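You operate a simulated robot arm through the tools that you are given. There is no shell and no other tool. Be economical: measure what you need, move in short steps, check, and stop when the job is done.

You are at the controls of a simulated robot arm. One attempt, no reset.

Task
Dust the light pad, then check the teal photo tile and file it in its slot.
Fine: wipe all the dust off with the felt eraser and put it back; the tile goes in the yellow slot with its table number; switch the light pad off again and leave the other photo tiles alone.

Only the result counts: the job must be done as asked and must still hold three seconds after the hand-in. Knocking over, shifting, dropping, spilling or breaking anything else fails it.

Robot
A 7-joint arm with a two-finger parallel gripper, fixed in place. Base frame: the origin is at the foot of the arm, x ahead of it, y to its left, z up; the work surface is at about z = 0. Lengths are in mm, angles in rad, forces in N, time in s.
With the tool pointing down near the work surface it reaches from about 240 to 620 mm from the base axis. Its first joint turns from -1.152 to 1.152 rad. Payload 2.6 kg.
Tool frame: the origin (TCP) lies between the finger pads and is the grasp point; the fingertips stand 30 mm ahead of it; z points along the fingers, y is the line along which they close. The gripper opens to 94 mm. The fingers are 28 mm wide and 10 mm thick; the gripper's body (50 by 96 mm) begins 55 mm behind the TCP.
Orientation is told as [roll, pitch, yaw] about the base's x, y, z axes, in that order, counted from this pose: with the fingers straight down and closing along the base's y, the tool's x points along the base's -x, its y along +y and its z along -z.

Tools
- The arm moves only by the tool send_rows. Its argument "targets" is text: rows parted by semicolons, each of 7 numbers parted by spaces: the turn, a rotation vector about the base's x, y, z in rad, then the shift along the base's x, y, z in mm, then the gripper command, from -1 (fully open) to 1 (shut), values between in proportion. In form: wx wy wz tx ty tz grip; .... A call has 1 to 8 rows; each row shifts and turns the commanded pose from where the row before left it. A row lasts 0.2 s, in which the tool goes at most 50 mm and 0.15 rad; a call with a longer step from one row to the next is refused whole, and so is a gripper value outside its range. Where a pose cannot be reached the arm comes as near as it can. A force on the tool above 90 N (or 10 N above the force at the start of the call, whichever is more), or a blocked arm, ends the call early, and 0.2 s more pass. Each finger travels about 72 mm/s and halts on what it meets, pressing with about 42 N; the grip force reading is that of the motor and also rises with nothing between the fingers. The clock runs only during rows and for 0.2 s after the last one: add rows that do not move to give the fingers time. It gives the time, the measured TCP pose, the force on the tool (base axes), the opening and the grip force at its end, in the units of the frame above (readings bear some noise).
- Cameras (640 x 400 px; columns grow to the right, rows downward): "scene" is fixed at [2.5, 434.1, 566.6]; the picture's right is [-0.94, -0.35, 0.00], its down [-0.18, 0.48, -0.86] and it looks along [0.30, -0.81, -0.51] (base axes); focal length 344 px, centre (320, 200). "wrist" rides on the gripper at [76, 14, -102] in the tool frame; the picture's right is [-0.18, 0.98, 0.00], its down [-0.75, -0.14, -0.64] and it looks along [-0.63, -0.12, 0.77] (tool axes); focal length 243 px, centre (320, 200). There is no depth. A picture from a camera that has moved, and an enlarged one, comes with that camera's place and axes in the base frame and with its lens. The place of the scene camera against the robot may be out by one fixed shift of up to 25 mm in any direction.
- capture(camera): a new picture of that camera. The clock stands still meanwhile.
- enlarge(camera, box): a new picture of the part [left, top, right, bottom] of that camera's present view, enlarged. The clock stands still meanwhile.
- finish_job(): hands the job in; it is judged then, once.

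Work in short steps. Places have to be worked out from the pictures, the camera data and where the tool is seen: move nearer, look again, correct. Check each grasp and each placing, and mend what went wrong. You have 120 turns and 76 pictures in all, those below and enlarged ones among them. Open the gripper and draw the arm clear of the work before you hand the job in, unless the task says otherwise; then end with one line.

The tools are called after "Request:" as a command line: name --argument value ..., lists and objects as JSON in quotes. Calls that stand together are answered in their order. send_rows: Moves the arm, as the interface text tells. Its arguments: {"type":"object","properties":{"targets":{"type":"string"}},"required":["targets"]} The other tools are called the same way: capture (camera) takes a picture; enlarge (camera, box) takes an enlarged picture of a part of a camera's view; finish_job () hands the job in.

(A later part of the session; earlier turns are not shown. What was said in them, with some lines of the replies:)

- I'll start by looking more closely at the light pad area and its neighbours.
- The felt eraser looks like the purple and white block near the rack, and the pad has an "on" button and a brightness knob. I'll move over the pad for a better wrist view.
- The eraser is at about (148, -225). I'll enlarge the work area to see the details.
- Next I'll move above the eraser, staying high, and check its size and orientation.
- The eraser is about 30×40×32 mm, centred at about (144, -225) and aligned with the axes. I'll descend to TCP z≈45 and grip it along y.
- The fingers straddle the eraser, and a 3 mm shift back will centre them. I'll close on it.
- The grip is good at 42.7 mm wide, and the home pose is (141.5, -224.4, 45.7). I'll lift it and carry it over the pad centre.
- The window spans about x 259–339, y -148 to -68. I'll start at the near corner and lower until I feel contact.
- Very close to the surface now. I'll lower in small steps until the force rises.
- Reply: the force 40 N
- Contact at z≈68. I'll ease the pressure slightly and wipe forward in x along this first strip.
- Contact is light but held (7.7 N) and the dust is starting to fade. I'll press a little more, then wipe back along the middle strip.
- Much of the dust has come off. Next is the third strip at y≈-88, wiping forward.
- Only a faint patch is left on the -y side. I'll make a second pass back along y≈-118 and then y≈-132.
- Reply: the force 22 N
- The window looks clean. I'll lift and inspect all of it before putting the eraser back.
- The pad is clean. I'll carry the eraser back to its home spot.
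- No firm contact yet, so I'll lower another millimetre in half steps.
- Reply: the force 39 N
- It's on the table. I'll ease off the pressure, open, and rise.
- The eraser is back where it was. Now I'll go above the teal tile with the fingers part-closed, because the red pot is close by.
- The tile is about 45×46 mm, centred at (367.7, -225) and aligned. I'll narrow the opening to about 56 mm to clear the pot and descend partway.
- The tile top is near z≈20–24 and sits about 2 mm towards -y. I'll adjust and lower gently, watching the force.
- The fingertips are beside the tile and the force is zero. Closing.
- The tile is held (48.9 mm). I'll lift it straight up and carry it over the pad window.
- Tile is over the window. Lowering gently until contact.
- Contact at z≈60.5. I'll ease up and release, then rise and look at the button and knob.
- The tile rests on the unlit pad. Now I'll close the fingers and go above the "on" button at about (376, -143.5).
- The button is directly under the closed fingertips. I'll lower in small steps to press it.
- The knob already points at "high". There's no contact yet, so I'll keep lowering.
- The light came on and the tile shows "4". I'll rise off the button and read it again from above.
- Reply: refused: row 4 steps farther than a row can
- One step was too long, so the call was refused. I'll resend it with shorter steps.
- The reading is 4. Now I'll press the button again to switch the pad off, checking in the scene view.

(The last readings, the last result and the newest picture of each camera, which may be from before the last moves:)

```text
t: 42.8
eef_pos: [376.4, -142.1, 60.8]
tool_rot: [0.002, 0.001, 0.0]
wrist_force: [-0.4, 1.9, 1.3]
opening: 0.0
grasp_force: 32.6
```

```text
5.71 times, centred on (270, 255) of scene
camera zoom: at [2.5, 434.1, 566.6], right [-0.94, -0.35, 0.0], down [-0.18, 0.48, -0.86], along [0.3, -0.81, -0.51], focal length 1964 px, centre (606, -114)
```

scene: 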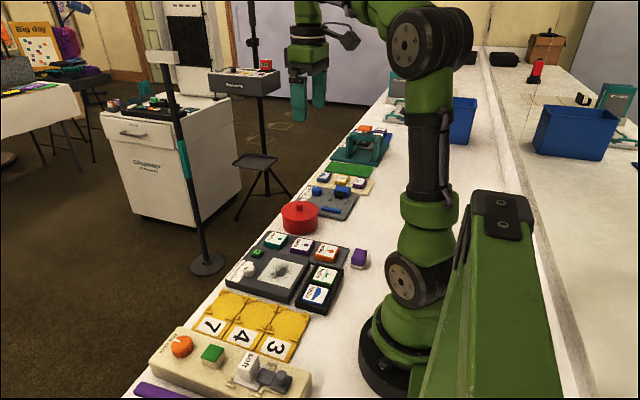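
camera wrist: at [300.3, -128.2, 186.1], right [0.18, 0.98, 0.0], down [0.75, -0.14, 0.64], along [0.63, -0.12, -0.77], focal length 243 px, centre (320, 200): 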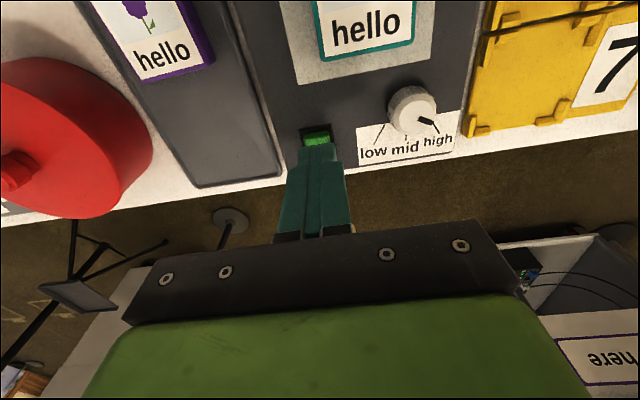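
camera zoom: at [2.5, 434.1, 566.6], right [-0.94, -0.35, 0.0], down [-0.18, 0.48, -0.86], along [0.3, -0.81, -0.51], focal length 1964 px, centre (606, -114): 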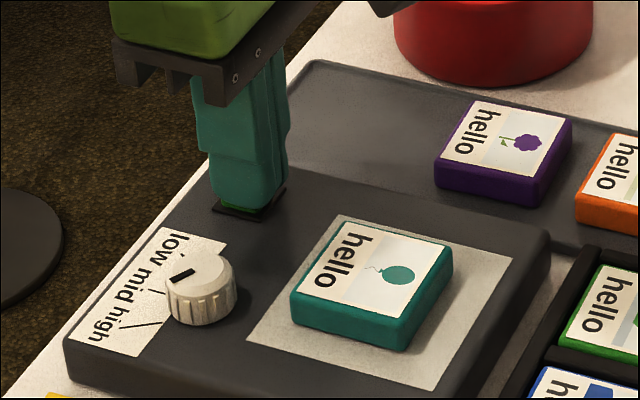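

The light is off. I'll rise and go back above the tile with the fingers open.

Request:
send_rows --targets "0 0 0 0 0 10 1; 0 0 0 0 0 40 1; 0 0 0 -26 11 10 0.3; 0 0 0 -26 11 0 -0.3; 0 0 0 -26 12 0 -0.3; 0 0 0 0 0 -20 -0.3; 0 0 0 0 0 0 -0.3"

Request:
capture --camera "wrist"

Request:
enlarge --camera "scene" --box '[220, 220, 320, 290]'

```text
t: 44.4
eef_pos: [297.8, -107.2, 101.6]
tool_rot: [0.0, 0.0, 0.002]
wrist_force: [-0.2, 0.0, 0.3]
opening: 61.1
grasp_force: 0.0
```

```text
33 pictures are left
camera wrist: at [221.6, -93.2, 201.4], right [0.18, 0.98, 0.0], down [0.75, -0.14, 0.64], along [0.63, -0.12, -0.77], focal length 243 px, centre (320, 200)
```

wrist: 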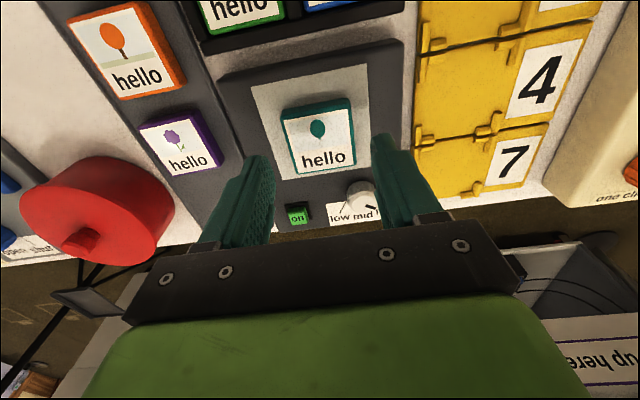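

```text
5.71 times, centred on (270, 255) of scene
camera zoom: at [2.5, 434.1, 566.6], right [-0.94, -0.35, 0.0], down [-0.18, 0.48, -0.86], along [0.3, -0.81, -0.51], focal length 1964 px, centre (606, -114)
```

zoom: 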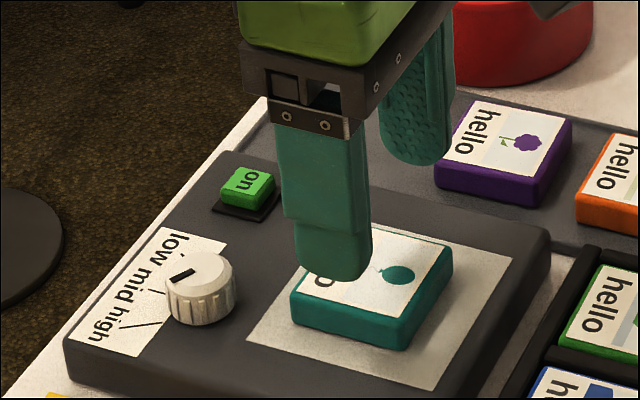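

I'll descend to the release pose (297.7, -108.1, ~61.5) and grip the tile again.

Request:
send_rows --targets "0 0 0 0 -0.5 -25 -0.3; 0 0 0 0 0 -15 -0.3; 0 0 0 0 0 0 -0.3; 0 0 0 0 0 0 0.3; 0 0 0 0 0 0 1; 0 0 0 0 0 0 1; 0 0 0 0 0 0 1"

```text
t: 46.0
eef_pos: [298.0, -109.4, 60.4]
tool_rot: [0.001, 0.001, 0.0]
wrist_force: [0.9, -0.4, -0.1]
opening: 48.5
grasp_force: 42.1
```

Gripped again. I'll lift and move towards the slots for an accurate look at slot 4.

Request:
send_rows --targets "0 0 0 0 0 20 1; 0 0 0 0 0 40 1; 0 0 0 -10 20 40 1; 0 0 0 -10 45 5 1; 0 0 0 -10 35 0 1; 0 0 0 0 0 0 1"

Request:
capture --camera "wrist"

Request:
enlarge --camera "wrist" --box '[260, 30, 460, 155]'

```text
t: 47.4
eef_pos: [268.6, -8.6, 166.3]
tool_rot: [0.0, -0.002, -0.001]
wrist_force: [-0.3, 0.6, -0.2]
opening: 48.6
grasp_force: 42.1
```

```text
31 pictures are left
camera wrist: at [192.4, 7.0, 267.0], right [0.18, 0.98, 0.0], down [0.75, -0.14, 0.64], along [0.63, -0.12, -0.77], focal length 243 px, centre (320, 200)
```

wrist: 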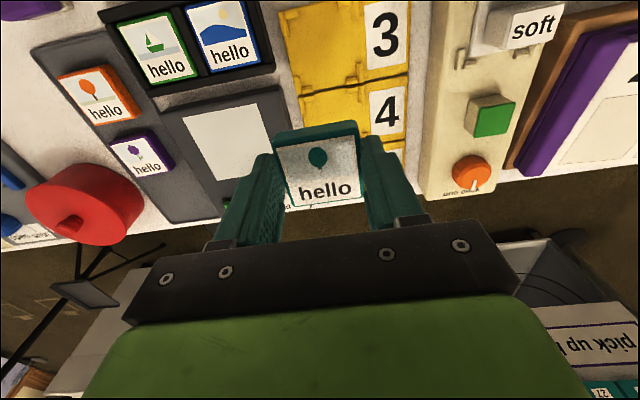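

```text
3.20 times, centred on (360, 92) of wrist
camera zoom: at [192.4, 7.0, 267.0], right [0.18, 0.98, 0.0], down [0.75, -0.14, 0.64], along [0.63, -0.12, -0.77], focal length 776 px, centre (192, 544)
```

zoom: 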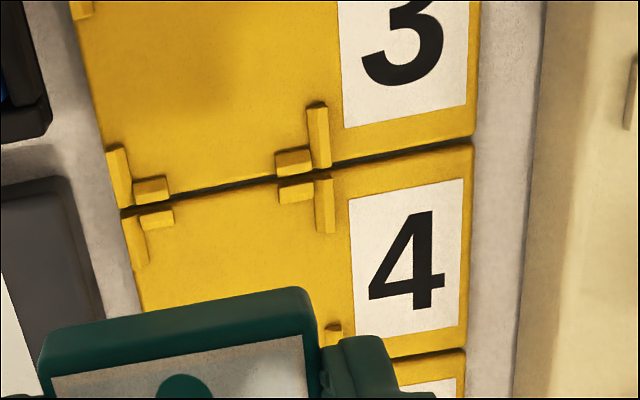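

The tile hides the far half of slot 4. I'll step sideways and up for a clear view.

Request:
send_rows --targets "0 0 0 -8 -30 25 1; 0 0 0 -7 -30 25 1; 0 0 0 0 0 0 1"

Request:
enlarge --camera "wrist" --box '[320, 20, 500, 145]'

```text
t: 48.2
eef_pos: [254.1, -69.3, 216.9]
tool_rot: [-0.001, 0.001, 0.0]
wrist_force: [0.3, 0.5, -0.9]
opening: 48.8
grasp_force: 42.3
```

```text
3.20 times, centred on (410, 82) of wrist
camera zoom: at [177.4, -54.3, 317.2], right [0.18, 0.98, 0.0], down [0.75, -0.14, 0.64], along [0.63, -0.12, -0.77], focal length 776 px, centre (32, 576)
```

zoom: 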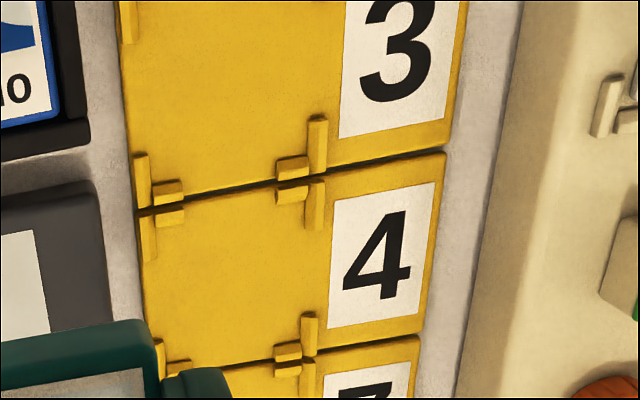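

From this view, slot 4's pocket spans x≈269.5–324.7 and y≈-24.5–31, so its centre is about (297, 3.3) with roughly 3 mm clearance each side. I'll move above it and lower to a hover.

Request:
send_rows --targets "0 0 0 10.6 18.2 -20 1; 0 0 0 10.6 18.2 -25 1; 0 0 0 10.6 18.2 -30 1; 0 0 0 10.6 18 -30 1; 0 0 0 0 0 -40 1; 0 0 0 0 0 -12 1; 0 0 0 0 0 0 1"

Request:
enlarge --camera "wrist" --box '[230, 70, 430, 220]'

Request:
enlarge --camera "scene" --box '[200, 270, 320, 350]'

```text
t: 49.8
eef_pos: [295.9, 5.2, 58.7]
tool_rot: [-0.003, 0.0, -0.002]
wrist_force: [0.1, -0.3, -1.1]
opening: 48.6
grasp_force: 41.9
```

```text
2.67 times, centred on (330, 145) of wrist
camera zoom: at [219.4, 18.9, 159.2], right [0.18, 0.98, 0.0], down [0.75, -0.14, 0.64], along [0.63, -0.12, -0.77], focal length 647 px, centre (293, 347)
```

zoom: 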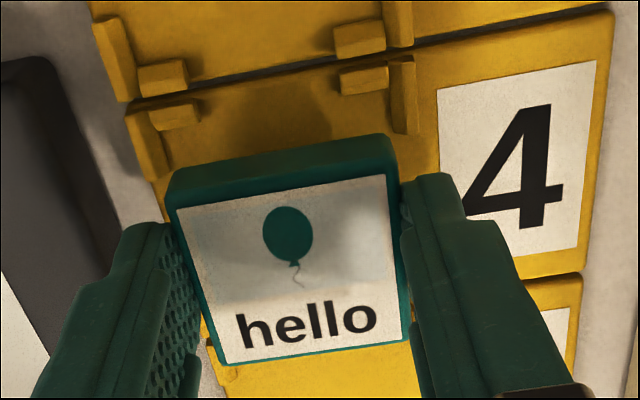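

```text
5.00 times, centred on (260, 310) of scene
camera zoom: at [2.5, 434.1, 566.6], right [-0.94, -0.35, 0.0], down [-0.18, 0.48, -0.86], along [0.3, -0.81, -0.51], focal length 1719 px, centre (620, -350)
```

zoom: 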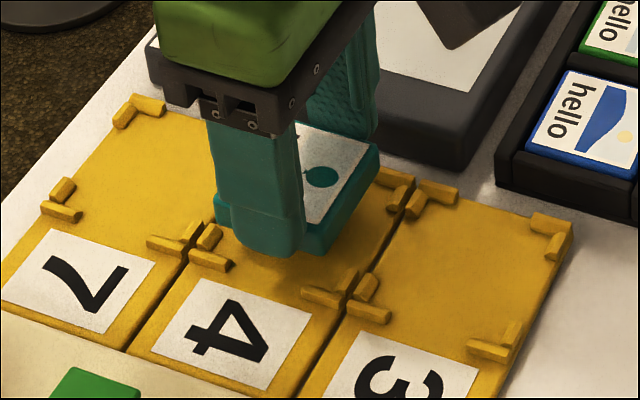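

The tile sits about 2.5 mm forward of the TCP and the pocket centre is near (296.9, 4). I'll shift by (-1.5, -1.5) and lower to just above the brackets to check alignment.

Request:
send_rows --targets "0 0 0 -1.5 -1.5 0 1; 0 0 0 0 0 -5 1; 0 0 0 0 0 0 1"

Request:
enlarge --camera "scene" --box '[220, 280, 300, 330]'

Request:
enlarge --camera "wrist" --box '[230, 70, 430, 220]'

```text
t: 50.6
eef_pos: [295.7, 3.9, 54.2]
tool_rot: [0.002, 0.0, 0.002]
wrist_force: [0.5, 0.0, -1.5]
opening: 48.9
grasp_force: 42.0
```

```text
8.00 times, centred on (260, 305) of scene
camera zoom: at [2.5, 434.1, 566.6], right [-0.94, -0.35, 0.0], down [-0.18, 0.48, -0.86], along [0.3, -0.81, -0.51], focal length 2750 px, centre (800, -640)
```

zoom: 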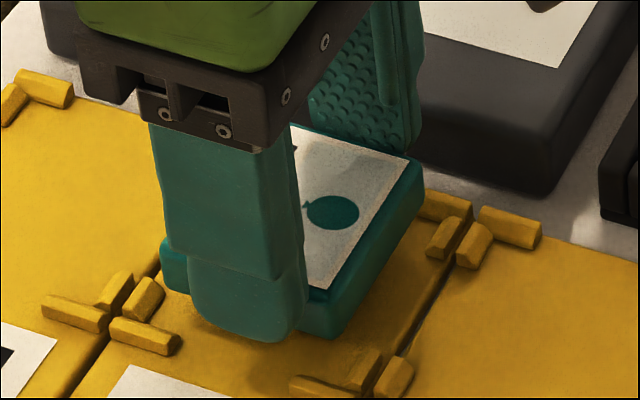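

```text
2.67 times, centred on (330, 145) of wrist
camera zoom: at [218.0, 17.4, 154.6], right [0.18, 0.98, 0.0], down [0.75, -0.14, 0.64], along [0.63, -0.12, -0.77], focal length 647 px, centre (293, 347)
```

zoom: 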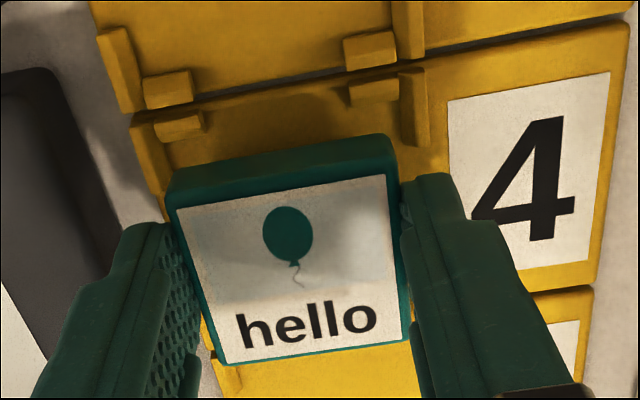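

The tile needs about 2.2 mm more towards -x to centre in the pocket. I'll shift and lower further, watching the force.

Request:
send_rows --targets "0 0 0 -2.2 0 0 1; 0 0 0 0 0 -3 1; 0 0 0 0 0 -2 1; 0 0 0 0 0 0 1"

Request:
enlarge --camera "scene" --box '[220, 280, 300, 330]'

```text
t: 51.6
eef_pos: [292.3, 4.0, 48.6]
tool_rot: [0.0, -0.001, -0.001]
wrist_force: [0.0, 0.5, 0.3]
opening: 48.7
grasp_force: 42.2
```

```text
8.00 times, centred on (260, 305) of scene
camera zoom: at [2.5, 434.1, 566.6], right [-0.94, -0.35, 0.0], down [-0.18, 0.48, -0.86], along [0.3, -0.81, -0.51], focal length 2750 px, centre (800, -640)
```

zoom: 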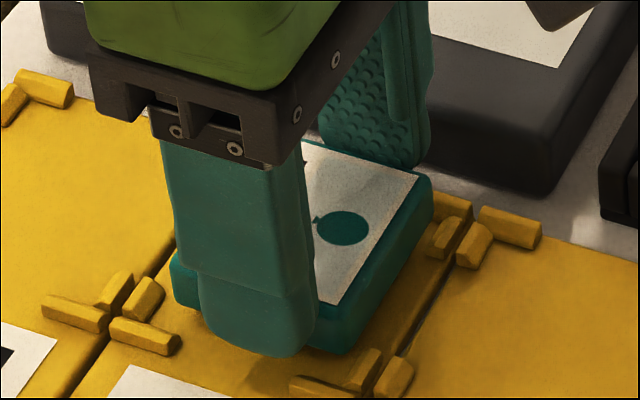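

I'll check the alignment again from the wrist before lowering the last few millimetres.

Request:
enlarge --camera "wrist" --box '[240, 70, 400, 170]'

Request:
enlarge --camera "scene" --box '[230, 290, 290, 330]'

```text
4.00 times, centred on (320, 120) of wrist
camera zoom: at [215.8, 17.2, 149.8], right [0.18, 0.98, 0.0], down [0.75, -0.14, 0.64], along [0.63, -0.12, -0.77], focal length 970 px, centre (320, 520)
```

zoom: 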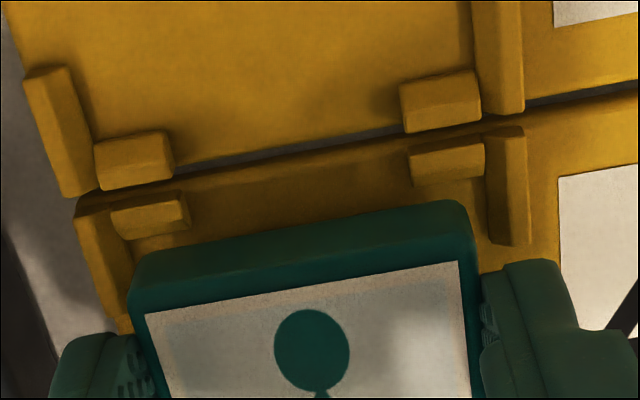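

```text
10.00 times, centred on (260, 310) of scene
camera zoom: at [2.5, 434.1, 566.6], right [-0.94, -0.35, 0.0], down [-0.18, 0.48, -0.86], along [0.3, -0.81, -0.51], focal length 3438 px, centre (920, -900)
```

zoom: 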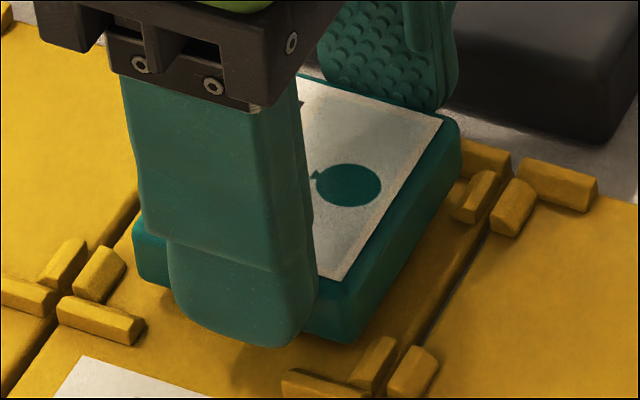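

The gaps are about 3.5 mm near, 5 mm far, and roughly 1.5 and 4 mm sideways. I'll shift by (+1, +1) and lower to contact.

Request:
send_rows --targets "0 0 0 1 1 0 1; 0 0 0 0 0 -2.5 1; 0 0 0 0 0 -1 1; 0 0 0 0 0 -1 1; 0 0 0 0 0 0 1"

```text
t: 52.8
eef_pos: [293.2, 3.1, 43.8]
tool_rot: [0.0, 0.002, 0.0]
wrist_force: [0.4, -0.8, -0.9]
opening: 48.9
grasp_force: 41.8
```

No contact yet. Continuing in 0.7 mm steps.

Request:
send_rows --targets "0 0 0 0 0 -0.7 1; 0 0 0 0 0 -0.7 1; 0 0 0 0 0 -0.6 1; 0 0 0 0 0 0 1"

Request:
enlarge --camera "scene" --box '[230, 290, 290, 330]'

Request:
enlarge --camera "wrist" --box '[240, 70, 400, 170]'

```text
t: 53.8
eef_pos: [293.6, 4.1, 41.8]
tool_rot: [0.001, 0.002, -0.001]
wrist_force: [-2.7, 0.9, 7.8]
opening: 48.8
grasp_force: 42.1
```

```text
10.00 times, centred on (260, 310) of scene
camera zoom: at [2.4, 434.1, 566.6], right [-0.94, -0.35, 0.0], down [-0.18, 0.48, -0.86], along [0.3, -0.81, -0.51], focal length 3438 px, centre (920, -900)
```

zoom: 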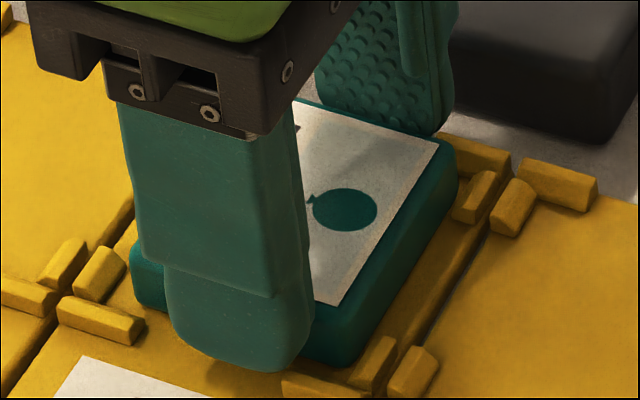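

```text
4.00 times, centred on (320, 120) of wrist
camera zoom: at [216.7, 18.2, 143.3], right [0.18, 0.98, 0.0], down [0.75, -0.14, 0.64], along [0.63, -0.12, -0.77], focal length 970 px, centre (320, 520)
```

zoom: 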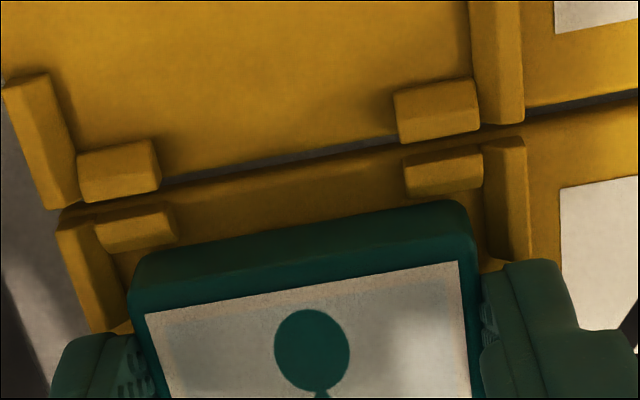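

Contact at about 8 N with the tile sitting between the brackets. I'll open just a little so I don't touch the brackets, then lift straight up.

Request:
send_rows --targets "0 0 0 0 0 0.4 1; 0 0 0 0 0 0 -0.11; 0 0 0 0 0 0 -0.11; 0 0 0 0 0 0 -0.11; 0 0 0 0 0 8 -0.11; 0 0 0 0 0 15 -0.11; 0 0 0 0 0 40 -0.3; 0 0 0 0 0 0 -0.3"

Request:
enlarge --camera "scene" --box '[210, 280, 310, 340]'

Request:
capture --camera "wrist"

```text
t: 55.6
eef_pos: [293.9, 3.8, 106.3]
tool_rot: [-0.001, 0.0, 0.002]
wrist_force: [-0.7, 0.4, 0.3]
opening: 61.3
grasp_force: 0.2
```

```text
6.40 times, centred on (260, 310) of scene
camera zoom: at [2.5, 434.1, 566.6], right [-0.94, -0.35, 0.0], down [-0.18, 0.48, -0.86], along [0.3, -0.81, -0.51], focal length 2200 px, centre (704, -504)
```

zoom: 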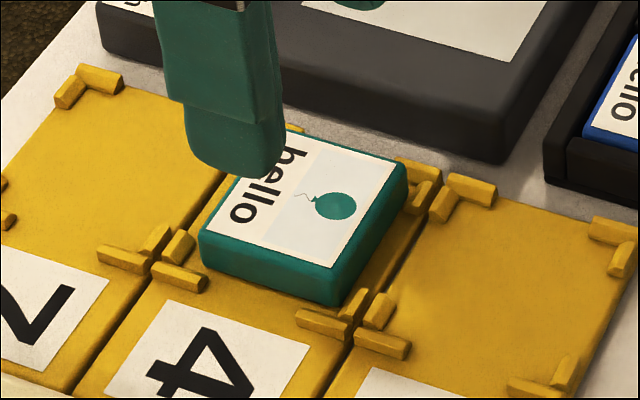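

```text
18 pictures are left
camera wrist: at [216.9, 18.0, 206.8], right [0.18, 0.98, 0.0], down [0.75, -0.14, 0.64], along [0.63, -0.12, -0.77], focal length 243 px, centre (320, 200)
```

wrist: 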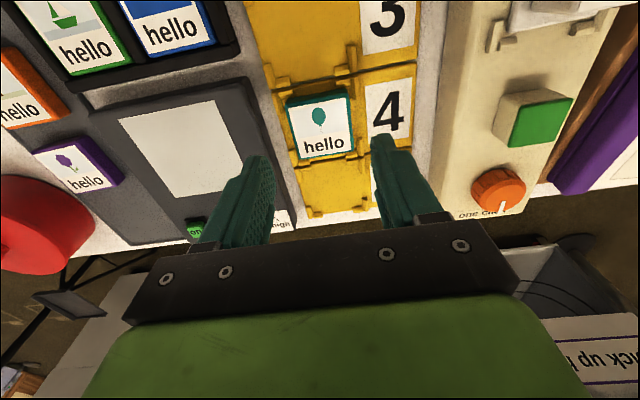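

The tile is sitting in slot 4. I'll check how it's seated, and the pad, more closely.

Request:
enlarge --camera "wrist" --box '[250, 60, 400, 200]'

Request:
enlarge --camera "scene" --box '[240, 290, 290, 325]'

```text
2.86 times, centred on (325, 130) of wrist
camera zoom: at [216.9, 18.0, 206.8], right [0.18, 0.98, 0.0], down [0.75, -0.14, 0.64], along [0.63, -0.12, -0.77], focal length 693 px, centre (306, 400)
```

zoom: 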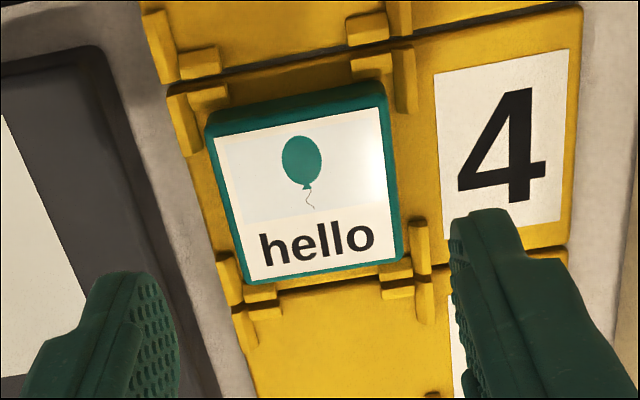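

```text
11.43 times, centred on (265, 308) of scene
camera zoom: at [2.5, 434.1, 566.6], right [-0.94, -0.35, 0.0], down [-0.18, 0.48, -0.86], along [0.3, -0.81, -0.51], focal length 3929 px, centre (949, -1029)
```

zoom: 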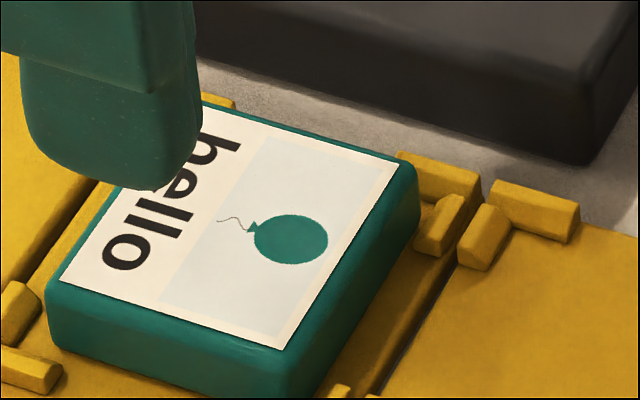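

The tile lies flat inside all four brackets. I'll open fully and draw the arm up and clear, then do a last overall check.

Request:
send_rows --targets "0 0 0 0 0 45 -1; 0 0 0 0 0 45 -1; 0 0 0 -5 -30 35 -1; 0 0 0 -5 -30 35 -1; 0 0 0 -5 -30 30 -1; 0 0 0 0 -35 30 -1; 0 0 0 0 -40 20 -1; 0 0 0 0 0 0 -1"

Request:
enlarge --camera "scene" --box '[140, 220, 400, 390]'

Request:
capture --camera "scene"

Request:
enlarge --camera "scene" --box '[230, 230, 350, 310]'

```text
t: 57.4
eef_pos: [278.8, -161.7, 345.6]
tool_rot: [-0.001, -0.001, 0.001]
wrist_force: [-0.2, 0.5, -0.2]
opening: 94.0
grasp_force: 0.0
```

```text
2.35 times, centred on (270, 305) of scene
camera zoom: at [2.5, 434.1, 566.6], right [-0.94, -0.35, 0.0], down [-0.18, 0.48, -0.86], along [0.3, -0.81, -0.51], focal length 809 px, centre (438, -47)
```

zoom: 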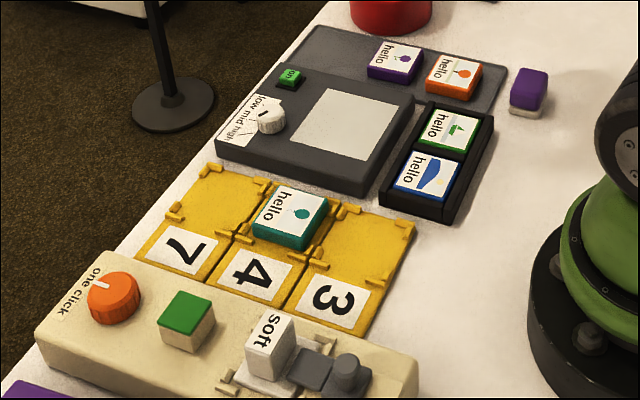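

```text
14 pictures are left
```

scene: 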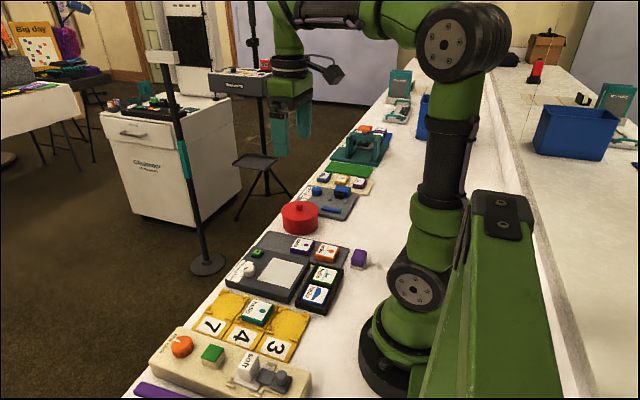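

```text
5.00 times, centred on (290, 270) of scene
camera zoom: at [2.5, 434.1, 566.6], right [-0.94, -0.35, 0.0], down [-0.18, 0.48, -0.86], along [0.3, -0.81, -0.51], focal length 1719 px, centre (470, -150)
```

zoom: 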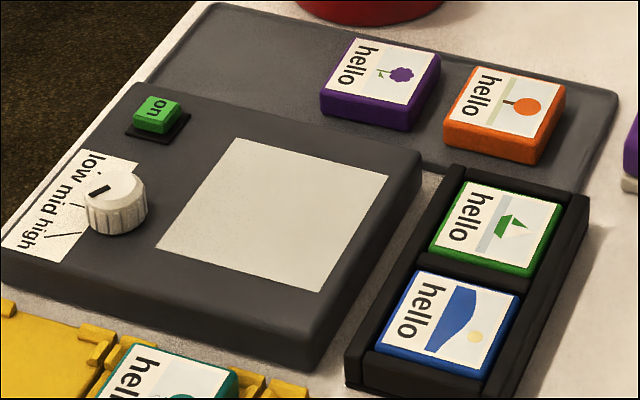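

The pad is clean and off, the eraser is back, the tile is in slot 4, the other tiles are untouched and the arm is clear, so I'm handing in.

Request:
finish_job

```text
The job is handed in.
```

I wiped the light pad clean and put the eraser back. The lit teal tile showed number 4, so I filed it in yellow slot 4 and switched the pad off; the other tiles weren't touched.
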